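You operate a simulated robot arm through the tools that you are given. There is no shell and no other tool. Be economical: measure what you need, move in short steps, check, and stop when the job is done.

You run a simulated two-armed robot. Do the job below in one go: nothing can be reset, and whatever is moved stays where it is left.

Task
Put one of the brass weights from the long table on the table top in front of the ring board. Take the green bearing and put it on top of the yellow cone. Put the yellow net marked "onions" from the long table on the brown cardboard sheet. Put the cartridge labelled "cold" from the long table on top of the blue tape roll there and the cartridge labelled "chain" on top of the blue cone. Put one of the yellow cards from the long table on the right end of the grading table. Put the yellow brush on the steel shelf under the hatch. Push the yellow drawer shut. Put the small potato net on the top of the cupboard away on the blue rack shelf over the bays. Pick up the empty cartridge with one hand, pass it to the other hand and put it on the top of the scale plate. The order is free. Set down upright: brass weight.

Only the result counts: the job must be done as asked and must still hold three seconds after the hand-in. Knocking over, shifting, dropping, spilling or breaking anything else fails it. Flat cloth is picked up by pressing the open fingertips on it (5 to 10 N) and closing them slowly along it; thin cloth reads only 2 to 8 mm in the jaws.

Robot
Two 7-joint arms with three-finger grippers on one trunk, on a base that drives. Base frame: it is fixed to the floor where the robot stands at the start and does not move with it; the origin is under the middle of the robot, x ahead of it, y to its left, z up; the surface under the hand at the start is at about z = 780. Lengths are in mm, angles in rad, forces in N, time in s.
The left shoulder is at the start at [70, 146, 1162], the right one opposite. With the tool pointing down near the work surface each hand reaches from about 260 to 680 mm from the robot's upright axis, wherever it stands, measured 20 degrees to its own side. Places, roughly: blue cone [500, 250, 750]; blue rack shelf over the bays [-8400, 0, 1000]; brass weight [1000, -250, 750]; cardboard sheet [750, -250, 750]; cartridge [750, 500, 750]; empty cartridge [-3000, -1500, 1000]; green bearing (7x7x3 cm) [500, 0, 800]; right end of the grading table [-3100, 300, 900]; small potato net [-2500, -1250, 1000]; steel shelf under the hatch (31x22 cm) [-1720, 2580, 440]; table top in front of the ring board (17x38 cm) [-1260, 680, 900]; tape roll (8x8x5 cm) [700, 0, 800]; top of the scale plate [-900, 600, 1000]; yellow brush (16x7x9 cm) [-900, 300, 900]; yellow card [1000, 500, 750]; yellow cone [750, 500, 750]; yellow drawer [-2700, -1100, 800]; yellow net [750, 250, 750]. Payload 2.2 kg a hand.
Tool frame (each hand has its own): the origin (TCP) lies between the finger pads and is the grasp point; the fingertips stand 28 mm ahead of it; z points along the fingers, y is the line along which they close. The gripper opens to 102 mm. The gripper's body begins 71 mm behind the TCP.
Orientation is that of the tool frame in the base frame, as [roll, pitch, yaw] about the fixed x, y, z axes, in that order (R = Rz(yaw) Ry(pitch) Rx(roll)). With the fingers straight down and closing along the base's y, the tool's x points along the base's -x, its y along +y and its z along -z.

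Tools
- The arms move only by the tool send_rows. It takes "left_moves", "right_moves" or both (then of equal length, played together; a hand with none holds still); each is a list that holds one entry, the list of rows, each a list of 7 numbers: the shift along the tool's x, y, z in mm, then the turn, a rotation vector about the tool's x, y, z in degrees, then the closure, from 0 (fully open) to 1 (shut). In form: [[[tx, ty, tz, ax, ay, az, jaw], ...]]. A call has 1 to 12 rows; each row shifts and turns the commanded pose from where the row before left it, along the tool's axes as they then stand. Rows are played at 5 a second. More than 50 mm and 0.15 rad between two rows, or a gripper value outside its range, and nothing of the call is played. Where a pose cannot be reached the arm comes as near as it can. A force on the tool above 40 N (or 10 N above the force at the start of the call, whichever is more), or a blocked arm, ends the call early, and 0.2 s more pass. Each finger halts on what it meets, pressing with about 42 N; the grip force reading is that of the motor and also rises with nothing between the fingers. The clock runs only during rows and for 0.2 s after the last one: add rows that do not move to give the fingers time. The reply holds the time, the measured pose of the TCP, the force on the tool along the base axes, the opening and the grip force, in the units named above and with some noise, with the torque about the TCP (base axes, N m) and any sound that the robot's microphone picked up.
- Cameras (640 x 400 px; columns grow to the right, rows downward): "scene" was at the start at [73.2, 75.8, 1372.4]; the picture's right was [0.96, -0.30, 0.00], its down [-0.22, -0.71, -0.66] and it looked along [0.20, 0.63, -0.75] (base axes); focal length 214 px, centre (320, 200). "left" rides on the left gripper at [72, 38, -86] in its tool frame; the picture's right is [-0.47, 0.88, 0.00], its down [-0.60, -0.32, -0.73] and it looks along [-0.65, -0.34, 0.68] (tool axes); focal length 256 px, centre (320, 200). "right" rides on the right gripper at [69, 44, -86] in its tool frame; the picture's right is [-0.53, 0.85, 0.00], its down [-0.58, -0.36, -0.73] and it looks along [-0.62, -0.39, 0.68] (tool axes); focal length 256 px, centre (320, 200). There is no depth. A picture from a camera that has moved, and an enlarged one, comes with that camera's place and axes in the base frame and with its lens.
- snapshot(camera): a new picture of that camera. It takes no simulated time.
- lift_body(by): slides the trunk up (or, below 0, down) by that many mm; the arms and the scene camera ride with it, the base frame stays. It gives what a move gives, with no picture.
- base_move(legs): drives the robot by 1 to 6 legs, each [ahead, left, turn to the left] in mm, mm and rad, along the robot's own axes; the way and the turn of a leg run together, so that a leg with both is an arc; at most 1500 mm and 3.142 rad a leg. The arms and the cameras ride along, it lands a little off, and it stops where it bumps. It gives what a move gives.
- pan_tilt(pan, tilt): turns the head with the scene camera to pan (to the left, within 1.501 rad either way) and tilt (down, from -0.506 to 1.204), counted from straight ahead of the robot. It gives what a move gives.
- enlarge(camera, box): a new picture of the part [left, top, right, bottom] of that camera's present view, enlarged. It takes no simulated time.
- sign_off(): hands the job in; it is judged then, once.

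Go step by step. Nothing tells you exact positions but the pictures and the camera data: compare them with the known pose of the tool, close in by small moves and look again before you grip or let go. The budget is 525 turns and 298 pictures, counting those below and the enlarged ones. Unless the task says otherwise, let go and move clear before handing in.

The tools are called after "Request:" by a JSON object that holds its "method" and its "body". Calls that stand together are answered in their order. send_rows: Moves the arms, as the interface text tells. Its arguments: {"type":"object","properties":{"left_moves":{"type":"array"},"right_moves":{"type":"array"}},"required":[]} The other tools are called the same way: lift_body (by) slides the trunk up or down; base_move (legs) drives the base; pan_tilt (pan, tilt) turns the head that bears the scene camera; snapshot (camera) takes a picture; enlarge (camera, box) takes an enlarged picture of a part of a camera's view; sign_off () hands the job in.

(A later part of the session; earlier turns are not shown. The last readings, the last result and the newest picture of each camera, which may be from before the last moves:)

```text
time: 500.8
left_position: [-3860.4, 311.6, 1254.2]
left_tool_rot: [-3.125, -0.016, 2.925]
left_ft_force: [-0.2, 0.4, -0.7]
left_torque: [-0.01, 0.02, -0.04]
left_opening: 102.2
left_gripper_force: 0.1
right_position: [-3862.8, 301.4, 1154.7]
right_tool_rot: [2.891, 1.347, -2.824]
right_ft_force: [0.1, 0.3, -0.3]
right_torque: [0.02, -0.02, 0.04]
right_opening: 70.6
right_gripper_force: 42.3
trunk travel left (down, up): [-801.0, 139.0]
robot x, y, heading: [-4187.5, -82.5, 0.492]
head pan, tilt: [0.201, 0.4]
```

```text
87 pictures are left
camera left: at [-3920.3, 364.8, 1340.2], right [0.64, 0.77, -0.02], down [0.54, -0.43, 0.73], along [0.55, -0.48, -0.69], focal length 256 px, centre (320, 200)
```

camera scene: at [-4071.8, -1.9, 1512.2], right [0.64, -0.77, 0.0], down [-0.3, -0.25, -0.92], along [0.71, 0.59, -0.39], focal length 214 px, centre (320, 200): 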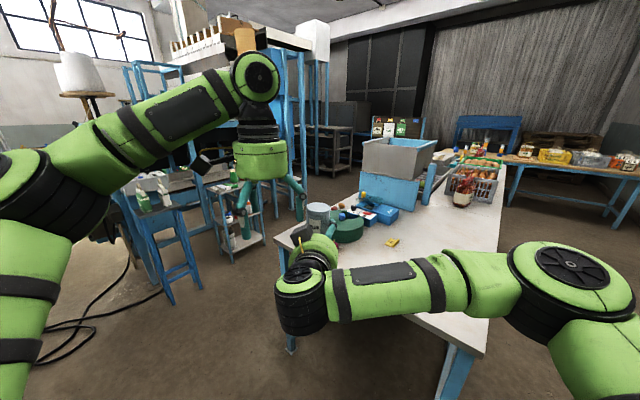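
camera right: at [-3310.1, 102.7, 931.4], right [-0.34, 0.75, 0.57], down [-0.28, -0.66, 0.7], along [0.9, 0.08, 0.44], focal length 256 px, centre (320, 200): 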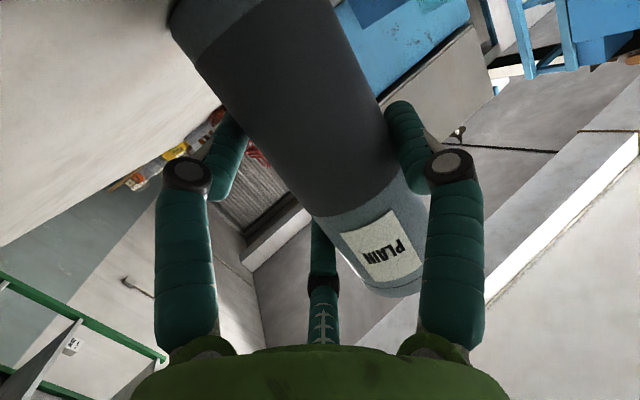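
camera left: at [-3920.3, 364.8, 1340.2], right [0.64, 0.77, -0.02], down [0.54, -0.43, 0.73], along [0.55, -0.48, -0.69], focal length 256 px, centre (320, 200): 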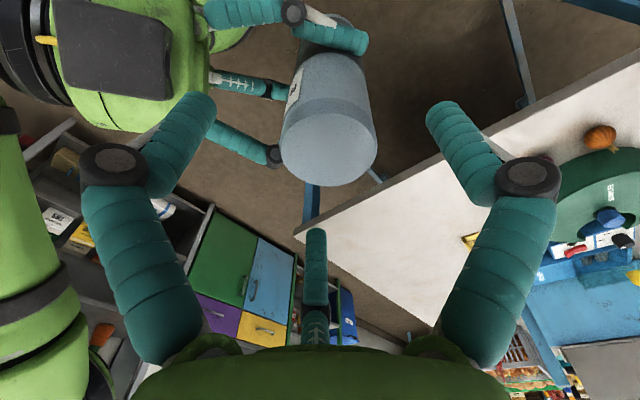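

Request:
{"method": "send_rows", "body": {"left_moves": [[[0, 3, 20, 0, 0, 0, 0], [0, 0, 15, 0, 0, 0, 0], [0, 0, 12, 0, 0, 0, 0], [0, 0, 5, 0, 0, 0, 0], [0, 0, 0, 0, 0, 0, 0], [0, 0, 0, 0, 0, 0, 0.25], [0, 0, 0, 0, 0, 0, 0.4], [0, 0, 0, 0, 0, 0, 0.48], [0, 0, 0, 0, 0, 0, 0.6], [0, 0, 0, 0, 0, 0, 1], [0, 0, 0, 0, 0, 0, 1]]]}}

Request:
{"method": "snapshot", "body": {"camera": "left"}}

```text
time: 503.2
left_position: [-3858.0, 308.5, 1204.3]
left_tool_rot: [-3.121, -0.001, 2.919]
left_ft_force: [21.7, -24.3, 5.8]
left_torque: [-0.07, -0.41, -0.83]
left_opening: 61.4
left_gripper_force: 41.9
right_position: [-3865.9, 303.5, 1153.3]
right_tool_rot: [2.898, 1.344, -2.798]
right_ft_force: [-22.4, 24.6, -6.7]
right_torque: [-1.2, -0.63, 1.19]
right_opening: 70.4
right_gripper_force: 42.3
trunk travel left (down, up): [-801.0, 139.0]
robot x, y, heading: [-4186.8, -85.8, 0.495]
head pan, tilt: [0.201, 0.4]
```

```text
86 pictures are left
camera left: at [-3918.9, 364.8, 1289.0], right [0.65, 0.76, -0.02], down [0.52, -0.43, 0.74], along [0.55, -0.49, -0.68], focal length 256 px, centre (320, 200)
```

left: 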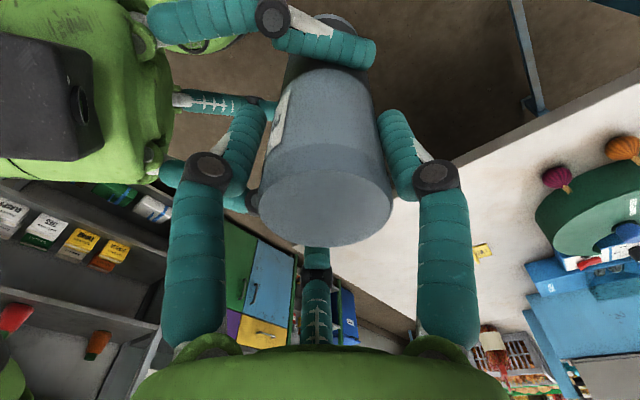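

Both hands hold it. I open the right hand and withdraw it.

Request:
{"method": "send_rows", "body": {"right_moves": [[[0, 0, 0, 0, 0, 0, 0.25], [0, 0, 0, 0, 0, 0, 0.15], [0, 0, 0, 0, 0, 0, 0], [0, 0, 0, 0, 0, 0, 0], [0, 0, 0, 0, 0, 0, 0]]]}}

Request:
{"method": "snapshot", "body": {"camera": "left"}}

```text
time: 504.4
left_position: [-3859.1, 308.3, 1203.1]
left_tool_rot: [-3.111, -0.007, 2.92]
left_ft_force: [12.4, -37.5, 5.6]
left_torque: [-1.04, -0.06, -0.54]
left_opening: 58.3
left_gripper_force: 42.1
right_position: [-3864.7, 303.6, 1154.8]
right_tool_rot: [2.881, 1.345, -2.82]
right_ft_force: [-13.1, 38.1, -5.3]
right_torque: [-0.85, -0.53, 0.85]
right_opening: 84.5
right_gripper_force: 0.0
trunk travel left (down, up): [-801.0, 139.0]
robot x, y, heading: [-4187.3, -87.5, 0.489]
head pan, tilt: [0.201, 0.4]
```

```text
85 pictures are left
camera left: at [-3919.7, 363.1, 1288.7], right [0.65, 0.76, -0.03], down [0.53, -0.42, 0.74], along [0.55, -0.49, -0.67], focal length 256 px, centre (320, 200)
```

left: 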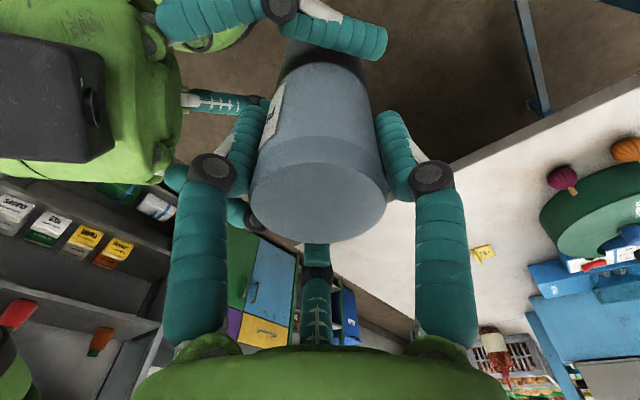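

One right finger presses against a left finger; I reduce the right opening a little and pull it straight back.

Request:
{"method": "send_rows", "body": {"right_moves": [[[0, 0, 0, 0, 0, 0, 0.22], [0, 0, 0, 0, 0, 0, 0.25], [0, 0, 0, 0, 0, 0, 0.25]]]}}

```text
time: 505.2
left_position: [-3859.2, 309.4, 1203.2]
left_tool_rot: [-3.113, -0.007, 2.925]
left_ft_force: [15.6, -33.3, -6.3]
left_torque: [-1.13, -0.33, -0.16]
left_opening: 58.4
left_gripper_force: 42.2
right_position: [-3864.6, 305.5, 1155.8]
right_tool_rot: [2.865, 1.352, -2.836]
right_ft_force: [-17.4, 32.7, 5.8]
right_torque: [-0.33, -0.47, 0.42]
right_opening: 77.5
right_gripper_force: 0.1
trunk travel left (down, up): [-801.0, 139.0]
robot x, y, heading: [-4185.2, -85.9, 0.492]
head pan, tilt: [0.201, 0.4]
```

Request:
{"method": "send_rows", "body": {"right_moves": [[[0, 3, 0, 0, 0, 0, 0.22], [0, 3, 0, 0, 0, 0, 0.22], [0, 0, 0, 0, 0, 0, 0.22]]]}}

```text
time: 506.0
left_position: [-3860.8, 311.6, 1202.0]
left_tool_rot: [-3.12, -0.011, 2.928]
left_ft_force: [12.7, -20.9, -5.9]
left_torque: [-0.43, -0.03, -0.24]
left_opening: 58.4
left_gripper_force: 41.9
right_position: [-3866.8, 306.7, 1154.8]
right_tool_rot: [2.884, 1.349, -2.824]
right_ft_force: [-12.0, 20.6, 5.0]
right_torque: [-0.55, -0.56, 0.4]
right_opening: 78.3
right_gripper_force: 0.0
trunk travel left (down, up): [-801.0, 139.0]
robot x, y, heading: [-4188.9, -86.3, 0.494]
head pan, tilt: [0.201, 0.4]
```

Relief confirmed; a few millimetres more.

Request:
{"method": "send_rows", "body": {"right_moves": [[[0, 3, 0, 0, 0, 0, 0.22], [0, 3, 0, 0, 0, 0, 0.22], [0, 3, 0, 0, 0, 0, 0.22], [0, 0, 0, 0, 0, 0, 0.22]]]}}

Request:
{"method": "snapshot", "body": {"camera": "left"}}

```text
time: 507.0
left_position: [-3861.8, 315.1, 1202.2]
left_tool_rot: [-3.129, -0.019, 2.93]
left_ft_force: [-4.9, 11.2, 10.6]
left_torque: [-0.03, -0.08, 0.02]
left_opening: 58.3
left_gripper_force: 42.1
right_position: [-3868.3, 312.4, 1154.1]
right_tool_rot: [2.902, 1.348, -2.823]
right_ft_force: [5.3, -12.0, -9.9]
right_torque: [0.55, 0.38, -0.09]
right_opening: 80.1
right_gripper_force: 0.0
trunk travel left (down, up): [-801.0, 139.0]
robot x, y, heading: [-4186.2, -86.3, 0.494]
head pan, tilt: [0.201, 0.4]
```

```text
84 pictures are left
camera left: at [-3921.6, 368.5, 1289.8], right [0.64, 0.77, -0.02], down [0.54, -0.43, 0.72], along [0.55, -0.47, -0.69], focal length 256 px, centre (320, 200)
```

left: 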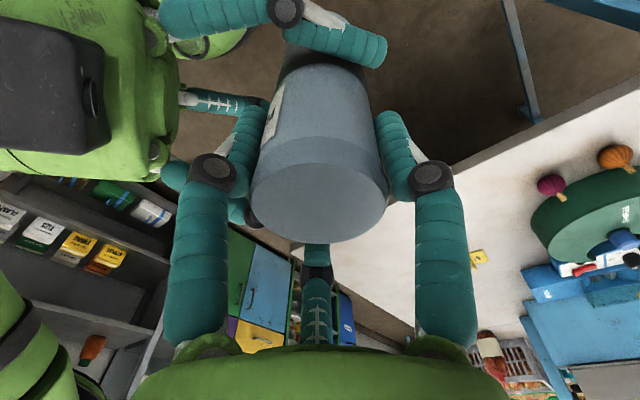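

Request:
{"method": "send_rows", "body": {"right_moves": [[[4, -1, 0, 0, 0, 0, 0.2], [4, 0, 0, 0, 0, 0, 0.2], [0, 0, 0, 0, 0, 0, 0.2]]]}}

```text
time: 507.8
left_position: [-3862.6, 312.6, 1201.1]
left_tool_rot: [-3.125, -0.023, 2.924]
left_ft_force: [-18.0, 7.5, -1.9]
left_torque: [0.42, -0.19, -0.3]
left_opening: 58.5
left_gripper_force: 41.9
right_position: [-3870.5, 310.9, 1148.9]
right_tool_rot: [2.882, 1.352, -2.838]
right_ft_force: [17.1, -8.2, 2.0]
right_torque: [-0.01, 1.07, 0.24]
right_opening: 87.3
right_gripper_force: 2.8
trunk travel left (down, up): [-801.0, 139.0]
robot x, y, heading: [-4189.2, -89.2, 0.492]
head pan, tilt: [0.201, 0.4]
```

Request:
{"method": "send_rows", "body": {"right_moves": [[[0, -3, -4, 0, 0, 0, 0.2], [0, 0, -6, 0, 0, 0, 0.2], [0, 0, -8, 0, 0, 0, 0.2], [0, 0, 0, 0, 0, 0, 0.2]]]}}

Request:
{"method": "snapshot", "body": {"camera": "left"}}

```text
time: 508.8
left_position: [-3859.0, 311.3, 1202.3]
left_tool_rot: [-3.124, -0.01, 2.927]
left_ft_force: [0.1, 0.1, 0.6]
left_torque: [-0.05, 0.01, 0.01]
left_opening: 58.6
left_gripper_force: 41.9
right_position: [-3886.7, 300.8, 1150.1]
right_tool_rot: [2.889, 1.347, -2.821]
right_ft_force: [0.2, 0.5, 0.0]
right_torque: [0.01, 0.05, -0.02]
right_opening: 82.0
right_gripper_force: 0.1
trunk travel left (down, up): [-801.0, 139.0]
robot x, y, heading: [-4188.0, -85.6, 0.492]
head pan, tilt: [0.201, 0.4]
```

```text
83 pictures are left
camera left: at [-3920.3, 366.8, 1289.1], right [0.64, 0.77, -0.02], down [0.53, -0.43, 0.73], along [0.55, -0.48, -0.68], focal length 256 px, centre (320, 200)
```

left: 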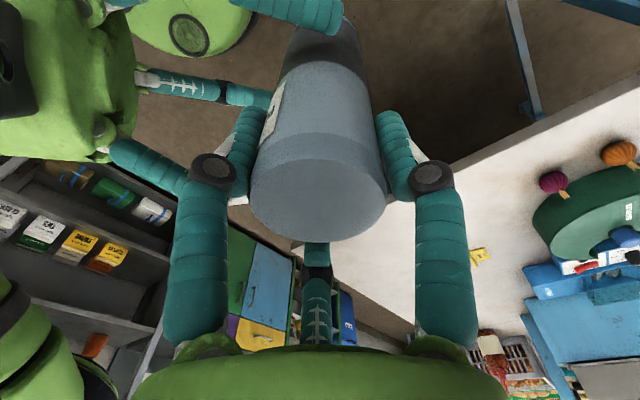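

Free now. I withdraw the right hand fully.

Request:
{"method": "send_rows", "body": {"right_moves": [[[0, 0, -20, 0, 0, 0, 0.2], [0, 0, -25, 0, 0, 0, 0.2], [0, 0, -30, 0, 0, 0, 0.2], [0, -30, -30, 0, 0, 0, 0.2], [0, -45, 0, 0, 0, 0, 0.2], [0, -45, 0, 0, 0, 0, 0.2], [0, -45, 0, 0, 0, 0, 0.2], [0, -45, 0, 0, 0, 0, 0.2]]]}}

Request:
{"method": "snapshot", "body": {"camera": "left"}}

```text
time: 510.6
left_position: [-3859.6, 312.6, 1201.5]
left_tool_rot: [-3.124, -0.016, 2.925]
left_ft_force: [0.1, 0.1, 0.5]
left_torque: [-0.04, 0.04, -0.02]
left_opening: 58.5
left_gripper_force: 42.2
right_position: [-3827.1, 98.4, 1155.8]
right_tool_rot: [2.886, 1.349, -2.828]
right_ft_force: [0.1, 0.2, -0.4]
right_torque: [0.01, 0.0, -0.01]
right_opening: 81.7
right_gripper_force: 0.1
right hand out of reach, approached as far as the arm can: row 2, 3, 8
trunk travel left (down, up): [-801.0, 139.0]
robot x, y, heading: [-4187.7, -85.6, 0.492]
head pan, tilt: [0.201, 0.4]
```

```text
82 pictures are left
camera left: at [-3919.4, 366.8, 1288.4], right [0.64, 0.76, -0.02], down [0.54, -0.43, 0.73], along [0.55, -0.48, -0.69], focal length 256 px, centre (320, 200)
```

left: 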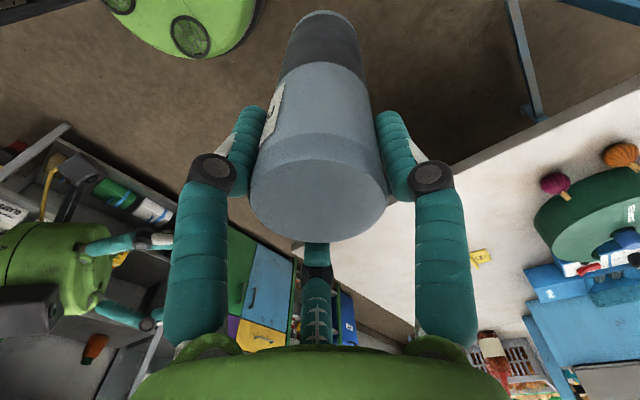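

Handover done: the left hand holds the cartridge upright from the top. Now I drive round to the scale: turn to face −y, back into the aisle, and strafe to x≈−1150.

Request:
{"method": "base_move", "body": {"legs": [[0, 0, -2.063], [-1380, 0, 0], [0, 1500, 0], [0, 1480, 0]]}}

Request:
{"method": "pan_tilt", "body": {"pan": 0.3, "tilt": 0.7}}

Request:
{"method": "snapshot", "body": {"camera": "scene"}}

```text
time: 527.7
left_position: [-2762.0, 783.5, 1204.4]
left_tool_rot: [-3.117, 0.001, 0.814]
left_ft_force: [-8.1, -1.7, -0.5]
left_torque: [0.22, -0.69, -0.52]
left_opening: 57.8
left_gripper_force: 42.0
right_position: [-2955.6, 859.6, 1155.7]
right_tool_rot: [2.904, 1.352, 1.384]
right_ft_force: [1.1, -0.2, 0.2]
right_torque: [-0.01, 0.04, -0.05]
right_opening: 81.7
right_gripper_force: 0.1
trunk travel left (down, up): [-801.0, 139.0]
robot x, y, heading: [-2944.6, 1265.4, -1.592]
head pan, tilt: [0.201, 0.4]
stopped in leg 3: the force on the tool passed its limit at 49 N (the readings are from after the stop); the commanded pose is now the measured one
```

```text
time: 528.5
left_position: [-2764.0, 785.1, 1204.7]
left_tool_rot: [-3.122, -0.003, 0.817]
left_ft_force: [-0.1, -0.4, -0.2]
left_torque: [0.0, 0.01, -0.02]
left_opening: 57.5
left_gripper_force: 42.3
right_position: [-2958.7, 859.8, 1156.4]
right_tool_rot: [2.889, 1.351, 1.375]
right_ft_force: [-0.5, -0.5, -0.2]
right_torque: [-0.03, 0.0, -0.01]
right_opening: 81.6
right_gripper_force: 0.1
trunk travel left (down, up): [-801.0, 139.0]
robot x, y, heading: [-2941.7, 1262.6, -1.596]
head pan, tilt: [0.3, 0.7]
```

```text
81 pictures are left
camera scene: at [-2920.8, 1132.5, 1485.4], right [-0.96, -0.27, 0.0], down [-0.18, 0.62, -0.77], along [0.21, -0.74, -0.64], focal length 214 px, centre (320, 200)
```

scene: 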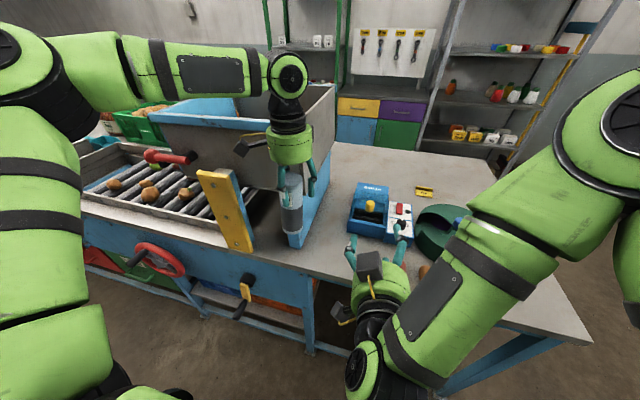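

The cartridge touched the blue hopper; it is still held. I move back from it, retreat to y≈1500, and then continue along the aisle.

Request:
{"method": "base_move", "body": {"legs": [[0, -60, 0], [-240, 0, 0.02], [0, 1500, 0], [0, 330, 0]]}}

Request:
{"method": "snapshot", "body": {"camera": "scene"}}

Request:
{"method": "snapshot", "body": {"camera": "left"}}

```text
time: 539.6
left_position: [-982.7, 1019.5, 1206.5]
left_tool_rot: [-3.122, -0.004, 0.83]
left_ft_force: [-0.9, 0.3, -0.5]
left_torque: [-0.05, -0.04, -0.03]
left_opening: 57.0
left_gripper_force: 42.2
right_position: [-1176.0, 1092.8, 1155.7]
right_tool_rot: [2.882, 1.348, 1.382]
right_ft_force: [0.9, -0.5, 0.5]
right_torque: [0.0, -0.02, 0.02]
right_opening: 81.6
right_gripper_force: 0.0
trunk travel left (down, up): [-801.0, 139.0]
robot x, y, heading: [-1163.9, 1495.6, -1.578]
head pan, tilt: [0.3, 0.7]
```

```text
80 pictures are left
camera scene: at [-1144.2, 1365.8, 1485.4], right [-0.96, -0.29, 0.0], down [-0.18, 0.62, -0.77], along [0.22, -0.73, -0.64], focal length 214 px, centre (320, 200)
```

scene: 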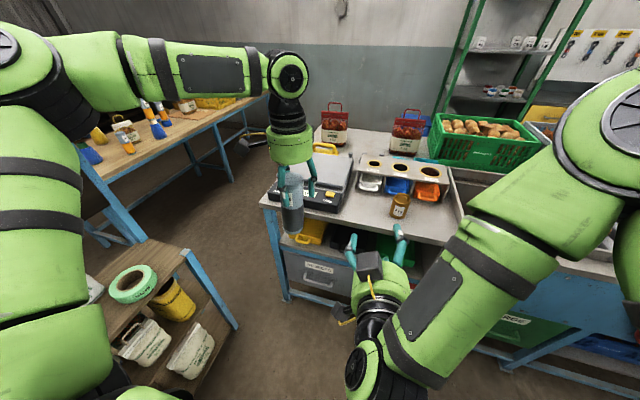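

```text
79 pictures are left
camera left: at [-903.5, 1046.7, 1290.5], right [0.34, -0.94, -0.02], down [-0.63, -0.24, 0.74], along [-0.7, -0.24, -0.68], focal length 256 px, centre (320, 200)
```

left: 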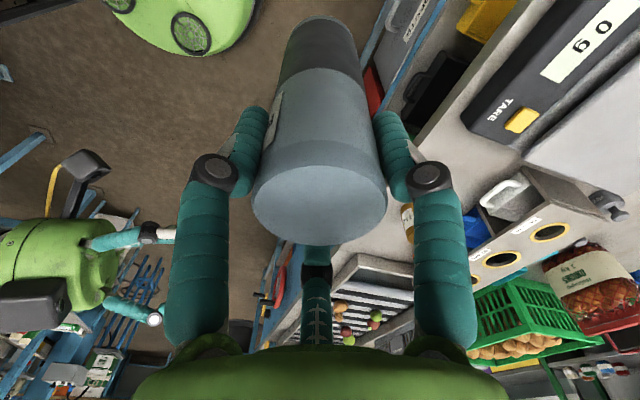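

Request:
{"method": "base_move", "body": {"legs": [[350, 98, 0]]}}

Request:
{"method": "pan_tilt", "body": {"pan": 0.4, "tilt": 0.9}}

Request:
{"method": "snapshot", "body": {"camera": "scene"}}

```text
time: 542.0
left_position: [-887.5, 668.0, 1205.5]
left_tool_rot: [-3.123, 0.001, 0.829]
left_ft_force: [-0.6, -0.1, -0.1]
left_torque: [-0.02, -0.02, 0.01]
left_opening: 56.9
left_gripper_force: 41.9
right_position: [-1081.5, 741.7, 1156.8]
right_tool_rot: [2.889, 1.351, 1.384]
right_ft_force: [-1.3, -0.1, 0.4]
right_torque: [0.0, -0.01, 0.03]
right_opening: 81.7
right_gripper_force: 0.0
trunk travel left (down, up): [-801.0, 139.0]
robot x, y, heading: [-1072.9, 1142.9, -1.577]
head pan, tilt: [0.3, 0.7]
```

```text
time: 542.7
left_position: [-885.7, 665.3, 1204.7]
left_tool_rot: [-3.12, -0.003, 0.829]
left_ft_force: [-0.3, -0.4, -0.7]
left_torque: [0.01, 0.02, 0.01]
left_opening: 57.0
left_gripper_force: 41.9
right_position: [-1081.6, 740.6, 1156.3]
right_tool_rot: [2.896, 1.349, 1.388]
right_ft_force: [0.4, -0.2, 0.0]
right_torque: [0.01, 0.02, 0.02]
right_opening: 81.4
right_gripper_force: 0.1
trunk travel left (down, up): [-801.0, 139.0]
robot x, y, heading: [-1068.4, 1147.1, -1.58]
head pan, tilt: [0.4, 0.901]
```

```text
78 pictures are left
camera scene: at [-1042.7, 1023.7, 1469.2], right [-0.93, -0.38, 0.0], down [-0.3, 0.72, -0.62], along [0.24, -0.57, -0.78], focal length 214 px, centre (320, 200)
```

scene: 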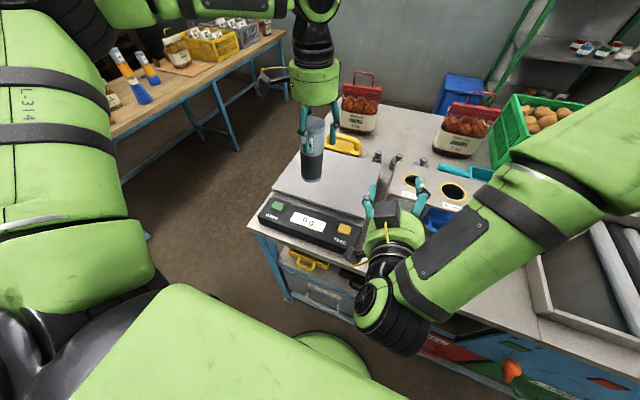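

The plate centre is at about (−893, 603). I move over it and lower part way.

Request:
{"method": "send_rows", "body": {"left_moves": [[[-17, 12, 0, 0, 0, 0, 1], [-17, 12, 0, 0, 0, 0, 1], [-17, 12, 10, 0, 0, 0, 1], [0, 0, 25, 0, 0, 0, 1], [0, 0, 25, 0, 0, 0, 1], [0, 0, 15, 0, 0, 0, 1], [0, 0, 0, 0, 0, 0, 1]]]}}

Request:
{"method": "enlarge", "body": {"camera": "scene", "box": [240, 110, 420, 260]}}

```text
time: 544.3
left_position: [-894.0, 609.1, 1128.3]
left_tool_rot: [-3.123, -0.003, 0.828]
left_ft_force: [-0.8, -0.4, -0.4]
left_torque: [0.0, 0.0, -0.01]
left_opening: 56.8
left_gripper_force: 41.7
left hand out of reach, approached as far as the arm can: row 3
right_position: [-1081.6, 741.0, 1155.5]
right_tool_rot: [2.89, 1.352, 1.387]
right_ft_force: [0.0, 0.1, -0.5]
right_torque: [0.0, -0.01, 0.0]
right_opening: 81.6
right_gripper_force: 0.1
trunk travel left (down, up): [-801.0, 139.0]
robot x, y, heading: [-1070.2, 1145.0, -1.58]
head pan, tilt: [0.4, 0.901]
```

```text
2.67 times, centred on (330, 185) of scene
camera zoom: at [-1043.0, 1024.8, 1469.2], right [-0.92, -0.38, 0.0], down [-0.3, 0.72, -0.62], along [0.24, -0.57, -0.78], focal length 572 px, centre (293, 240)
```

zoom: 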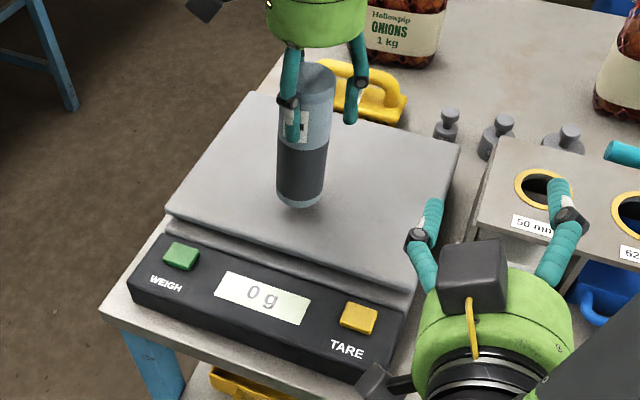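

Request:
{"method": "send_rows", "body": {"left_moves": [[[0, 0, 6, 0, 0, 0, 1], [0, 0, 4, 0, 0, 0, 1], [0, 0, 3, 0, 0, 0, 1], [0, 0, 3, 0, 0, 0, 1], [0, 0, 0, 0, 0, 0, 1]]]}}

Request:
{"method": "enlarge", "body": {"camera": "scene", "box": [240, 110, 420, 260]}}

```text
time: 545.5
left_position: [-893.6, 608.7, 1112.4]
left_tool_rot: [-3.122, -0.002, 0.828]
left_ft_force: [0.3, 0.4, 0.3]
left_torque: [0.0, 0.0, 0.0]
left_opening: 56.9
left_gripper_force: 42.1
right_position: [-1079.9, 741.1, 1155.7]
right_tool_rot: [2.892, 1.352, 1.388]
right_ft_force: [-0.5, 0.1, -0.5]
right_torque: [-0.02, -0.01, -0.01]
right_opening: 81.6
right_gripper_force: 0.2
trunk travel left (down, up): [-801.0, 139.0]
robot x, y, heading: [-1075.0, 1144.1, -1.58]
head pan, tilt: [0.4, 0.901]
```

```text
2.67 times, centred on (330, 185) of scene
camera zoom: at [-1042.8, 1024.3, 1469.2], right [-0.92, -0.38, 0.0], down [-0.3, 0.72, -0.62], along [0.24, -0.57, -0.78], focal length 572 px, centre (293, 240)
```

zoom: 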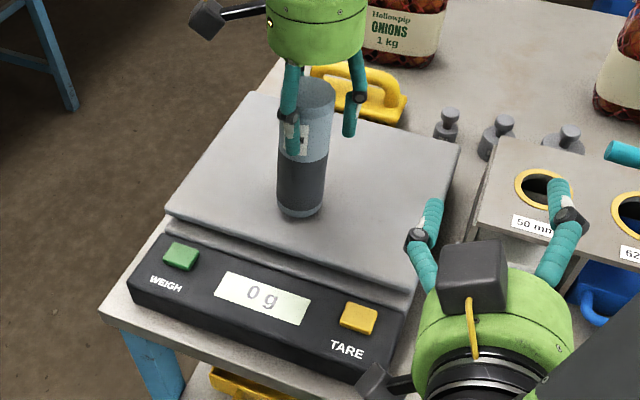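

Request:
{"method": "send_rows", "body": {"left_moves": [[[0, 0, 3, 0, 0, 0, 1], [0, 0, 3, 0, 0, 0, 1], [0, 0, 2, 0, 0, 0, 1], [0, 0, 0, 0, 0, 0, 1]]]}}

```text
time: 546.5
left_position: [-892.9, 608.7, 1104.1]
left_tool_rot: [-3.122, -0.002, 0.829]
left_ft_force: [0.4, -0.2, -1.2]
left_torque: [-0.01, -0.01, 0.03]
left_opening: 56.9
left_gripper_force: 42.7
right_position: [-1081.5, 739.3, 1156.6]
right_tool_rot: [2.892, 1.352, 1.388]
right_ft_force: [0.7, -0.3, -0.1]
right_torque: [0.0, 0.02, -0.01]
right_opening: 81.8
right_gripper_force: 0.0
trunk travel left (down, up): [-801.0, 139.0]
robot x, y, heading: [-1068.3, 1142.4, -1.583]
head pan, tilt: [0.4, 0.901]
```

Request:
{"method": "send_rows", "body": {"left_moves": [[[0, 0, 3, 0, 0, 0, 1], [0, 0, 3, 0, 0, 0, 1], [0, 0, 3, 0, 0, 0, 1], [0, 0, 0, 0, 0, 0, 1]]]}}

Request:
{"method": "enlarge", "body": {"camera": "scene", "box": [240, 110, 420, 260]}}

```text
time: 547.5
left_position: [-893.0, 610.2, 1098.7]
left_tool_rot: [-3.127, 0.007, 0.831]
left_ft_force: [2.7, -2.9, 18.5]
left_torque: [-0.47, -0.24, 0.05]
left_opening: 56.9
left_gripper_force: 42.4
right_position: [-1081.4, 742.5, 1156.1]
right_tool_rot: [2.89, 1.354, 1.384]
right_ft_force: [0.7, -0.4, 1.0]
right_torque: [0.0, 0.01, -0.01]
right_opening: 81.7
right_gripper_force: 0.0
trunk travel left (down, up): [-801.0, 139.0]
robot x, y, heading: [-1072.8, 1140.3, -1.58]
head pan, tilt: [0.4, 0.901]
```

```text
2.67 times, centred on (330, 185) of scene
camera zoom: at [-1042.8, 1026.6, 1469.6], right [-0.92, -0.38, 0.0], down [-0.3, 0.72, -0.62], along [0.24, -0.58, -0.78], focal length 572 px, centre (293, 240)
```

zoom: 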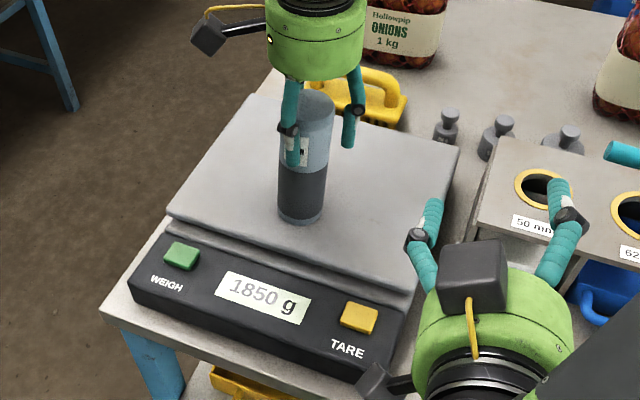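

On the plate (scale reads the push). I ease up and open.

Request:
{"method": "send_rows", "body": {"left_moves": [[[0, 0, -2, 0, 0, 0, 1], [0, 0, -1, 0, 0, 0, 0.42], [0, 0, 0, 0, 0, 0, 0.35], [0, 0, 0, 0, 0, 0, 0.2], [0, 0, 0, 0, 0, 0, 0.05], [0, 0, 0, 0, 0, 0, 0], [0, 0, -20, 0, 0, 0, 0], [0, 0, -40, 0, 0, 0, 0], [0, 0, -45, 0, 0, 0, 0], [0, 0, 0, 0, 0, 0, 0]]]}}

Request:
{"method": "enlarge", "body": {"camera": "scene", "box": [240, 110, 420, 260]}}

```text
time: 549.7
left_position: [-890.6, 607.1, 1203.5]
left_tool_rot: [-3.122, 0.002, 0.828]
left_ft_force: [0.0, 0.2, -0.4]
left_torque: [0.01, 0.02, -0.01]
left_opening: 102.0
left_gripper_force: 0.2
right_position: [-1082.4, 739.3, 1156.5]
right_tool_rot: [2.893, 1.35, 1.386]
right_ft_force: [-0.8, 0.8, 0.0]
right_torque: [-0.05, -0.01, -0.02]
right_opening: 81.3
right_gripper_force: 0.0
trunk travel left (down, up): [-801.0, 139.0]
robot x, y, heading: [-1070.3, 1145.0, -1.577]
head pan, tilt: [0.4, 0.901]
```

```text
2.67 times, centred on (330, 185) of scene
camera zoom: at [-1042.6, 1024.1, 1469.2], right [-0.92, -0.38, 0.0], down [-0.3, 0.72, -0.62], along [0.24, -0.57, -0.78], focal length 572 px, centre (293, 240)
```

zoom: 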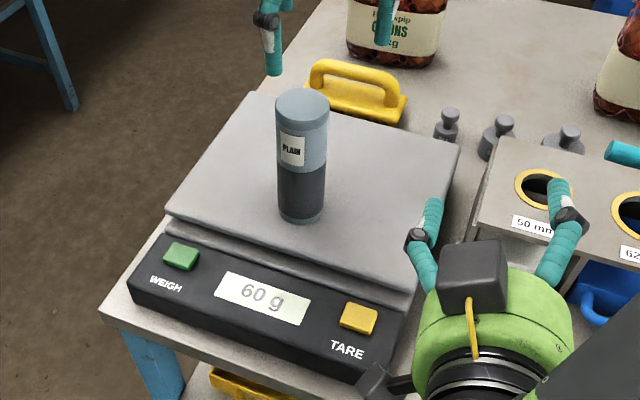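

The empty cartridge stands on the scale (60 g). Next is the brush, to be taken from the table's near end with the right hand. I back away and turn the right hand to vertical.

Request:
{"method": "base_move", "body": {"legs": [[-500, 0, 0]]}}

Request:
{"method": "send_rows", "body": {"right_moves": [[[0, -20, 0, 0, 7, 0, 0.2], [0, -20, 0, 0, 7, 0, 0], [0, -20, 0, 0, 7, 0, 0], [0, -20, 0, 0, 7, 0, 0], [0, -20, 0, 0, 7, 0, 0], [0, -20, 0, 0, 7, 0, 0], [0, -20, 0, 0, 7, 0, 0], [0, -20, 0, 0, 7, 0, 0], [0, -20, 0, 0, 7, 0, 0], [0, -20, 0, 0, 7, 0, 0], [0, -10, 0, 0, 7.5, 0, 0]]]}}

```text
time: 552.7
left_position: [-886.5, 1108.8, 1202.6]
left_tool_rot: [-3.121, -0.003, 0.829]
left_ft_force: [0.8, -0.6, -0.3]
left_torque: [0.0, 0.0, -0.02]
left_opening: 102.0
left_gripper_force: 0.1
right_position: [-1076.4, 1240.8, 1156.3]
right_tool_rot: [2.894, 1.349, 1.387]
right_ft_force: [0.5, 0.6, 0.3]
right_torque: [0.01, -0.04, -0.02]
right_opening: 81.5
right_gripper_force: 0.0
trunk travel left (down, up): [-801.0, 139.0]
robot x, y, heading: [-1068.0, 1642.1, -1.577]
head pan, tilt: [0.4, 0.901]
```

```text
time: 555.1
left_position: [-886.4, 1109.4, 1202.6]
left_tool_rot: [-3.12, -0.003, 0.829]
left_ft_force: [0.2, 0.6, -0.6]
left_torque: [-0.01, 0.03, -0.02]
left_opening: 102.1
left_gripper_force: 0.1
right_position: [-1262.5, 1207.3, 1140.3]
right_tool_rot: [3.088, 0.003, 1.632]
right_ft_force: [0.3, 0.9, 0.1]
right_torque: [-0.02, 0.01, -0.02]
right_opening: 102.0
right_gripper_force: 0.1
right hand out of reach, approached as far as the arm can: row 1, 2, 3
trunk travel left (down, up): [-801.0, 139.0]
robot x, y, heading: [-1069.3, 1644.2, -1.578]
head pan, tilt: [0.4, 0.901]
```

Request:
{"method": "lift_body", "body": {"by": 100}}

Request:
{"method": "base_move", "body": {"legs": [[-600, 0, 0], [0, 1215, 0], [1050, 0, 0], [1050, 0, 0]]}}

Request:
{"method": "base_move", "body": {"legs": [[0, 0, -1.565]]}}

Request:
{"method": "pan_tilt", "body": {"pan": -0.2, "tilt": 0.6}}

Request:
{"method": "snapshot", "body": {"camera": "scene"}}

```text
time: 556.4
left_position: [-886.5, 1109.8, 1302.8]
left_tool_rot: [-3.123, 0.0, 0.828]
left_ft_force: [-0.2, -0.4, 0.6]
left_torque: [-0.02, 0.01, -0.01]
left_opening: 101.8
left_gripper_force: 0.1
right_position: [-1261.7, 1208.2, 1241.4]
right_tool_rot: [3.088, 0.003, 1.63]
right_ft_force: [0.2, -0.1, -0.6]
right_torque: [-0.01, 0.02, -0.01]
right_opening: 102.1
right_gripper_force: 0.0
trunk travel left (down, up): [-901.0, 39.0]
robot x, y, heading: [-1064.4, 1645.2, -1.58]
head pan, tilt: [0.4, 0.901]
```

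```text
time: 562.5
left_position: [-403.9, 1707.3, 1307.9]
left_tool_rot: [-3.123, 0.013, 0.791]
left_ft_force: [-13.3, -3.5, 5.5]
left_torque: [0.5, -1.65, -0.17]
left_opening: 102.4
left_gripper_force: 0.0
right_position: [-762.2, 1806.0, 1242.4]
right_tool_rot: [3.084, 0.005, 1.624]
right_ft_force: [0.3, -0.1, -0.1]
right_torque: [0.0, 0.03, -0.02]
right_opening: 102.0
right_gripper_force: 0.1
trunk travel left (down, up): [-901.0, 39.0]
robot x, y, heading: [-559.5, 2238.6, -1.59]
head pan, tilt: [0.4, 0.901]
stopped in leg 2: the force on the tool passed its limit at 88 N (the readings are from after the stop); the commanded pose is now the measured one
```

```text
time: 566.8
left_position: [-1094.7, 2079.4, 1305.7]
left_tool_rot: [-3.117, 0.011, -0.774]
left_ft_force: [-0.4, -0.4, 0.7]
left_torque: [-0.04, -0.02, 0.0]
left_opening: 102.1
left_gripper_force: 0.1
right_position: [-994.2, 2441.8, 1241.1]
right_tool_rot: [3.089, 0.004, 0.049]
right_ft_force: [-0.6, 0.1, 0.1]
right_torque: [0.02, 0.02, 0.0]
right_opening: 102.0
right_gripper_force: 0.1
trunk travel left (down, up): [-901.0, 39.0]
robot x, y, heading: [-561.0, 2242.9, 3.12]
head pan, tilt: [0.4, 0.901]
```

```text
time: 567.8
left_position: [-1095.2, 2078.7, 1306.0]
left_tool_rot: [-3.118, 0.012, -0.775]
left_ft_force: [0.4, 0.1, -0.1]
left_torque: [0.02, -0.01, -0.01]
left_opening: 101.9
left_gripper_force: 0.1
right_position: [-995.0, 2441.8, 1242.3]
right_tool_rot: [3.087, 0.006, 0.048]
right_ft_force: [0.0, -0.4, 0.8]
right_torque: [0.04, -0.01, 0.01]
right_opening: 101.9
right_gripper_force: 0.0
trunk travel left (down, up): [-901.0, 39.0]
robot x, y, heading: [-559.4, 2238.3, 3.12]
head pan, tilt: [-0.201, 0.6]
```

```text
73 pictures are left
camera scene: at [-696.1, 2262.1, 1593.9], right [0.22, 0.98, 0.0], down [0.55, -0.12, -0.82], along [-0.8, 0.18, -0.57], focal length 214 px, centre (320, 200)
```

scene: 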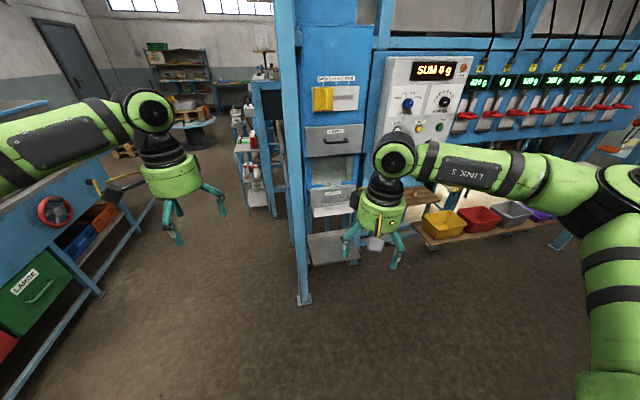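

I mis-planned: the left hand bumped the rack's panel while strafing. I check the rack before going on.

Request:
{"method": "pan_tilt", "body": {"pan": 1.5, "tilt": 0.7}}

Request:
{"method": "snapshot", "body": {"camera": "scene"}}

```text
time: 569.5
left_position: [-1093.8, 2078.1, 1306.0]
left_tool_rot: [-3.119, 0.013, -0.773]
left_ft_force: [0.4, -0.2, -0.1]
left_torque: [-0.02, -0.03, -0.01]
left_opening: 101.9
left_gripper_force: 0.1
right_position: [-993.6, 2440.3, 1241.7]
right_tool_rot: [3.086, 0.005, 0.048]
right_ft_force: [-0.4, 0.1, 0.4]
right_torque: [-0.01, -0.03, 0.0]
right_opening: 102.1
right_gripper_force: 0.0
trunk travel left (down, up): [-901.0, 39.0]
robot x, y, heading: [-563.2, 2242.0, 3.123]
head pan, tilt: [1.499, 0.7]
```

```text
72 pictures are left
camera scene: at [-617.8, 2158.1, 1585.4], right [-1.0, 0.09, 0.0], down [0.06, 0.64, -0.77], along [-0.07, -0.76, -0.64], focal length 214 px, centre (320, 200)
```

scene: 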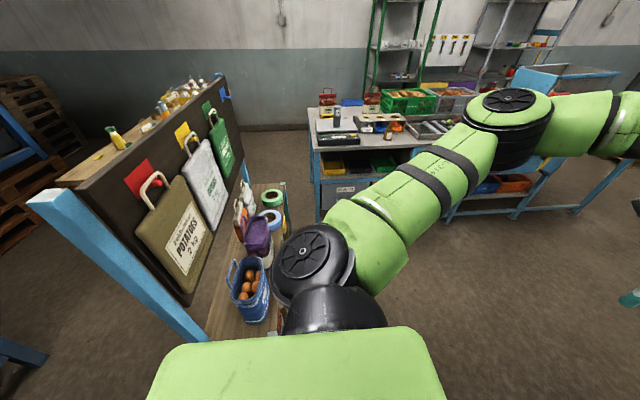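

The rack and its items look intact. I take a safer path: back to x≈150 at y≈2430, turn there to face −y, then drive down the corridor.

Request:
{"method": "base_move", "body": {"legs": [[0, -188, 0], [-710, 0, 0], [0, 0, 1.59], [1150, 0, 0], [1150, 0, 0]]}}

Request:
{"method": "pan_tilt", "body": {"pan": -1.2, "tilt": 0.5}}

Request:
{"method": "snapshot", "body": {"camera": "scene"}}

```text
time: 589.2
left_position: [296.3, -402.5, 1306.7]
left_tool_rot: [-3.118, 0.012, 0.816]
left_ft_force: [-0.4, 0.6, -0.5]
left_torque: [-0.03, 0.02, 0.02]
left_opening: 102.0
left_gripper_force: 0.0
right_position: [-68.0, -309.4, 1242.6]
right_tool_rot: [3.088, 0.007, 1.636]
right_ft_force: [-1.0, 0.4, 0.2]
right_torque: [-0.03, -0.02, -0.01]
right_opening: 101.9
right_gripper_force: 0.0
trunk travel left (down, up): [-901.0, 39.0]
robot x, y, heading: [122.3, 126.7, -1.579]
head pan, tilt: [1.499, 0.7]
```

```text
time: 591.6
left_position: [296.8, -404.5, 1307.1]
left_tool_rot: [-3.119, 0.012, 0.814]
left_ft_force: [0.5, 0.2, 0.1]
left_torque: [0.02, 0.0, 0.04]
left_opening: 102.2
left_gripper_force: 0.1
right_position: [-67.6, -310.6, 1241.9]
right_tool_rot: [3.087, 0.005, 1.638]
right_ft_force: [-0.6, 0.8, -0.7]
right_torque: [-0.04, -0.05, 0.01]
right_opening: 102.1
right_gripper_force: 0.0
trunk travel left (down, up): [-901.0, 39.0]
robot x, y, heading: [127.0, 126.7, -1.57]
head pan, tilt: [-1.201, 0.499]
```

```text
71 pictures are left
camera scene: at [40.3, 45.9, 1603.1], right [-0.36, 0.93, 0.0], down [0.45, 0.17, -0.88], along [-0.82, -0.31, -0.48], focal length 214 px, centre (320, 200)
```

scene: 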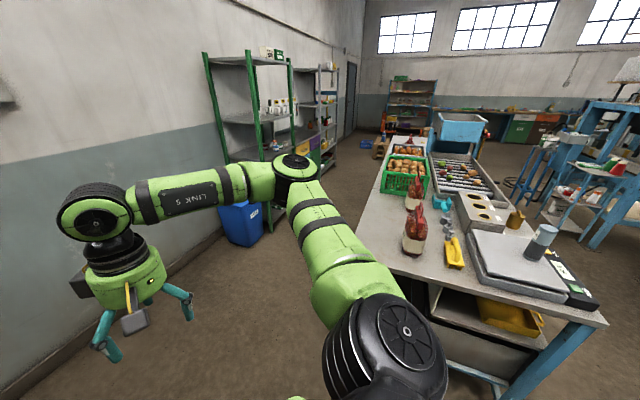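

Request:
{"method": "base_move", "body": {"legs": [[0, 0, -1.57], [430, 47, 0]]}}

Request:
{"method": "lift_body", "body": {"by": -100}}

Request:
{"method": "pan_tilt", "body": {"pan": -0.4, "tilt": 0.8}}

Request:
{"method": "snapshot", "body": {"camera": "scene"}}

```text
time: 598.1
left_position: [-832.8, -87.7, 1306.5]
left_tool_rot: [-3.119, 0.013, -0.756]
left_ft_force: [0.4, 0.8, 0.5]
left_torque: [-0.02, 0.02, 0.03]
left_opening: 102.3
left_gripper_force: 0.1
right_position: [-737.1, 276.3, 1242.5]
right_tool_rot: [3.087, 0.007, 0.064]
right_ft_force: [0.2, -0.2, 1.2]
right_torque: [0.04, 0.05, 0.0]
right_opening: 102.2
right_gripper_force: 0.1
trunk travel left (down, up): [-901.0, 39.0]
robot x, y, heading: [-301.4, 82.4, 3.138]
head pan, tilt: [-1.201, 0.499]
```

```text
time: 599.4
left_position: [-834.2, -87.8, 1205.8]
left_tool_rot: [-3.12, 0.013, -0.759]
left_ft_force: [0.3, -0.3, -0.2]
left_torque: [0.0, 0.01, -0.01]
left_opening: 101.9
left_gripper_force: 0.2
right_position: [-739.4, 277.5, 1142.1]
right_tool_rot: [3.087, 0.004, 0.065]
right_ft_force: [0.0, -0.4, 0.8]
right_torque: [0.01, 0.0, -0.01]
right_opening: 102.0
right_gripper_force: 0.1
trunk travel left (down, up): [-801.0, 139.0]
robot x, y, heading: [-300.5, 79.7, 3.134]
head pan, tilt: [-1.201, 0.499]
```

```text
time: 600.5
left_position: [-833.3, -87.0, 1205.8]
left_tool_rot: [-3.12, 0.013, -0.758]
left_ft_force: [-0.5, 0.2, -1.0]
left_torque: [0.03, -0.01, 0.0]
left_opening: 101.9
left_gripper_force: 0.0
right_position: [-739.6, 276.8, 1141.3]
right_tool_rot: [3.088, 0.006, 0.066]
right_ft_force: [0.0, 0.0, -0.7]
right_torque: [-0.01, 0.01, -0.01]
right_opening: 101.7
right_gripper_force: 0.1
trunk travel left (down, up): [-801.0, 139.0]
robot x, y, heading: [-299.0, 81.8, 3.136]
head pan, tilt: [-0.4, 0.799]
```

```text
70 pictures are left
camera scene: at [-426.4, 116.0, 1477.1], right [0.39, 0.92, 0.0], down [0.66, -0.28, -0.7], along [-0.64, 0.28, -0.72], focal length 214 px, centre (320, 200)
```

scene: 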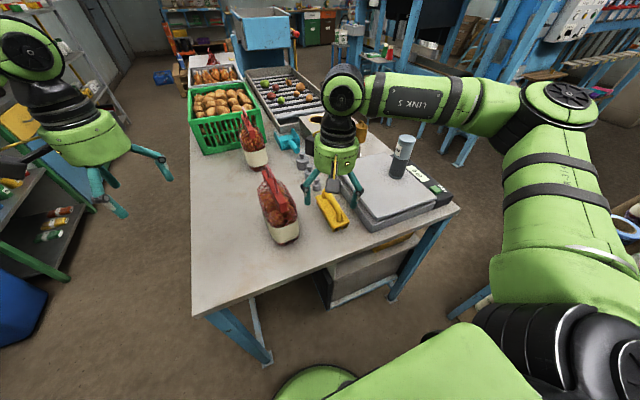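

Request:
{"method": "enlarge", "body": {"camera": "scene", "box": [270, 150, 398, 250]}}

Request:
{"method": "snapshot", "body": {"camera": "right"}}

```text
4.00 times, centred on (334, 200) of scene
camera zoom: at [-426.4, 116.0, 1477.1], right [0.39, 0.92, 0.0], down [0.66, -0.28, -0.7], along [-0.64, 0.28, -0.72], focal length 858 px, centre (264, 200)
```

zoom: 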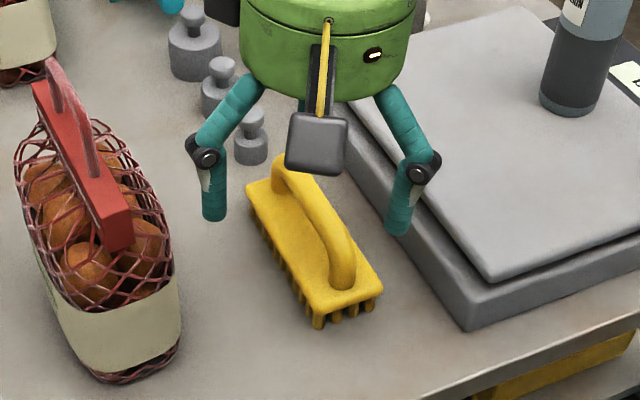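

```text
68 pictures are left
camera right: at [-669.4, 242.3, 1231.3], right [-0.48, -0.88, 0.05], down [-0.6, 0.37, 0.71], along [-0.64, 0.31, -0.7], focal length 256 px, centre (320, 200)
```

right: 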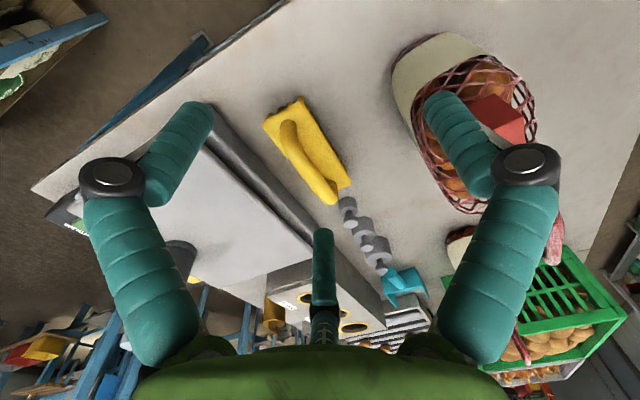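

Brush handle centre ≈(−829, 335), along x. I align the right hand over it with the jaws half closed.

Request:
{"method": "send_rows", "body": {"right_moves": [[[-28, -21, 0, 3, 0, 3.2, 0.3], [-28, -21, 0, 0, 0, 3.2, 0.5], [-29, -22, 0, 0, 0, 0, 0.5], [0, 0, 40, 0, 0, 0, 0.5], [0, 0, 40, 0, 0, 0, 0.5], [0, 0, 20, 0, 0, 0, 0.5], [0, 0, 0, 0, 0, 0, 0.5]]]}}

Request:
{"method": "snapshot", "body": {"camera": "right"}}

Request:
{"method": "enlarge", "body": {"camera": "scene", "box": [270, 150, 398, 250]}}

```text
time: 602.1
left_position: [-834.4, -86.6, 1206.6]
left_tool_rot: [-3.12, 0.013, -0.757]
left_ft_force: [0.8, -0.4, -0.4]
left_torque: [0.04, 0.01, 0.01]
left_opening: 102.1
left_gripper_force: 0.1
right_position: [-824.0, 338.5, 1040.8]
right_tool_rot: [3.139, 0.001, -0.048]
right_ft_force: [0.6, 0.0, 0.3]
right_torque: [-0.03, -0.03, 0.0]
right_opening: 50.9
right_gripper_force: 0.1
trunk travel left (down, up): [-801.0, 139.0]
robot x, y, heading: [-303.0, 81.7, 3.14]
head pan, tilt: [-0.4, 0.799]
```

```text
67 pictures are left
camera right: at [-759.3, 292.3, 1128.8], right [-0.57, -0.82, 0.0], down [-0.56, 0.39, 0.73], along [-0.6, 0.42, -0.68], focal length 256 px, centre (320, 200)
```

right: 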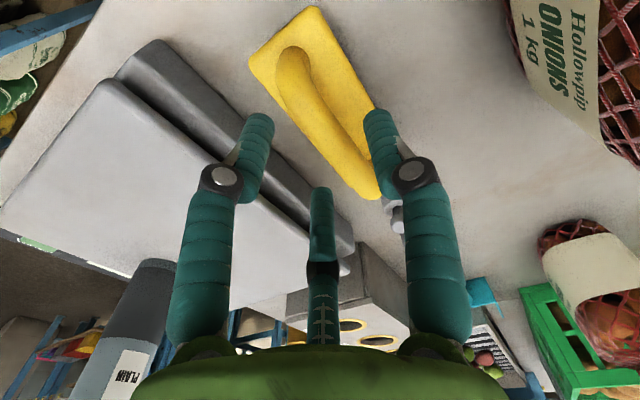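

```text
4.00 times, centred on (334, 200) of scene
camera zoom: at [-426.2, 115.7, 1477.1], right [0.39, 0.92, 0.0], down [0.66, -0.28, -0.7], along [-0.64, 0.27, -0.72], focal length 858 px, centre (264, 200)
```

zoom: 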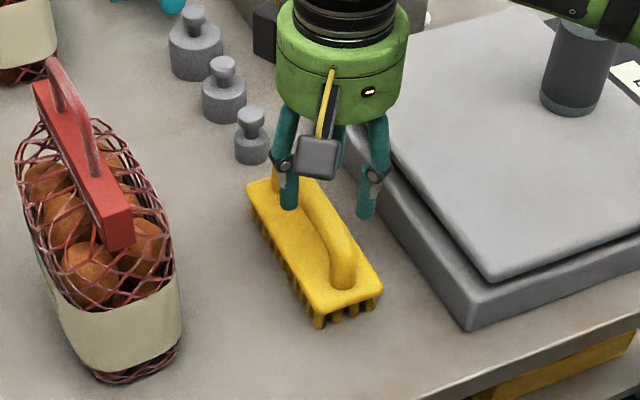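

Request:
{"method": "send_rows", "body": {"right_moves": [[[0, 2, 25, 0, 0, 0, 0.5], [0, 0, 20, 0, 0, 0, 0.5], [0, 0, 14, 0, 0, 0, 0.5], [0, 0, 0, 0, 0, 0, 0.5], [0, 0, 0, 0, 0, 0, 0.65], [0, 0, 0, 0, 0, 0, 0.8], [0, 0, 0, 0, 0, 0, 1], [0, 0, 0, 0, 0, 0, 1]]]}}

Request:
{"method": "enlarge", "body": {"camera": "scene", "box": [270, 150, 398, 250]}}

```text
time: 603.9
left_position: [-833.7, -87.5, 1206.3]
left_tool_rot: [-3.12, 0.012, -0.756]
left_ft_force: [-0.5, 0.7, -0.4]
left_torque: [0.02, -0.02, -0.02]
left_opening: 102.2
left_gripper_force: 0.1
right_position: [-824.8, 337.7, 982.9]
right_tool_rot: [3.14, 0.003, -0.047]
right_ft_force: [0.9, 0.0, 1.5]
right_torque: [0.09, -0.17, 0.03]
right_opening: 31.7
right_gripper_force: 42.1
trunk travel left (down, up): [-801.0, 139.0]
robot x, y, heading: [-301.7, 81.6, 3.135]
head pan, tilt: [-0.4, 0.799]
```

```text
4.00 times, centred on (334, 200) of scene
camera zoom: at [-426.1, 115.9, 1477.1], right [0.39, 0.92, 0.0], down [0.66, -0.28, -0.7], along [-0.64, 0.27, -0.72], focal length 858 px, centre (264, 200)
```

zoom: 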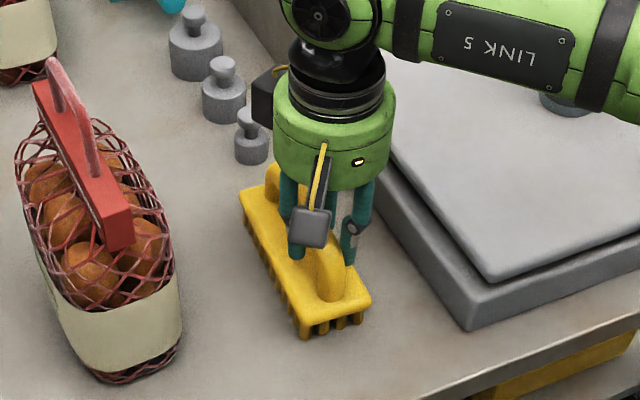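

Gripped on the handle. I lift slowly straight up.

Request:
{"method": "send_rows", "body": {"right_moves": [[[0, 0, -3, 0, 0, 0, 1], [0, 0, -6, 0, 0, 0, 1], [0, 0, -10, 0, 0, 0, 1], [0, 0, -15, 0, 0, 0, 1], [0, 0, -25, 0, 0, 0, 1], [0, 0, -30, 0, 0, 0, 1], [0, 0, -30, 0, 0, 0, 1], [0, 0, -30, 0, 0, 0, 1], [0, 0, 0, 0, 0, 0, 1]]]}}

Request:
{"method": "snapshot", "body": {"camera": "scene"}}

```text
time: 605.9
left_position: [-835.4, -86.2, 1205.7]
left_tool_rot: [-3.12, 0.014, -0.757]
left_ft_force: [0.2, -0.4, 0.1]
left_torque: [0.01, 0.03, 0.02]
left_opening: 102.1
left_gripper_force: 0.1
right_position: [-824.6, 337.9, 1131.5]
right_tool_rot: [3.14, 0.002, -0.047]
right_ft_force: [0.7, -0.8, -2.0]
right_torque: [-0.03, -0.06, 0.02]
right_opening: 31.5
right_gripper_force: 41.8
trunk travel left (down, up): [-801.0, 139.0]
robot x, y, heading: [-300.0, 83.8, 3.137]
head pan, tilt: [-0.4, 0.799]
```

```text
64 pictures are left
camera scene: at [-426.8, 116.2, 1477.1], right [0.39, 0.92, 0.0], down [0.66, -0.28, -0.7], along [-0.64, 0.27, -0.72], focal length 214 px, centre (320, 200)
```

scene: 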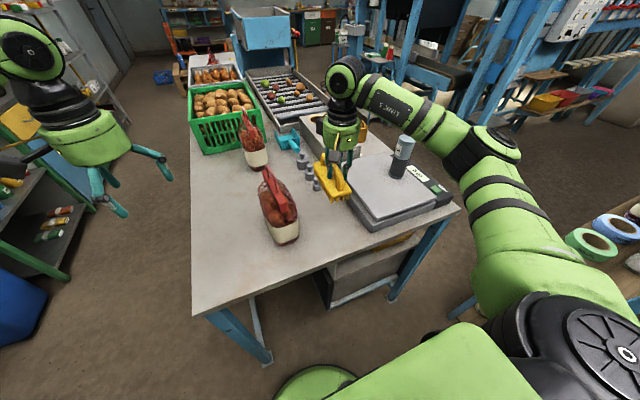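

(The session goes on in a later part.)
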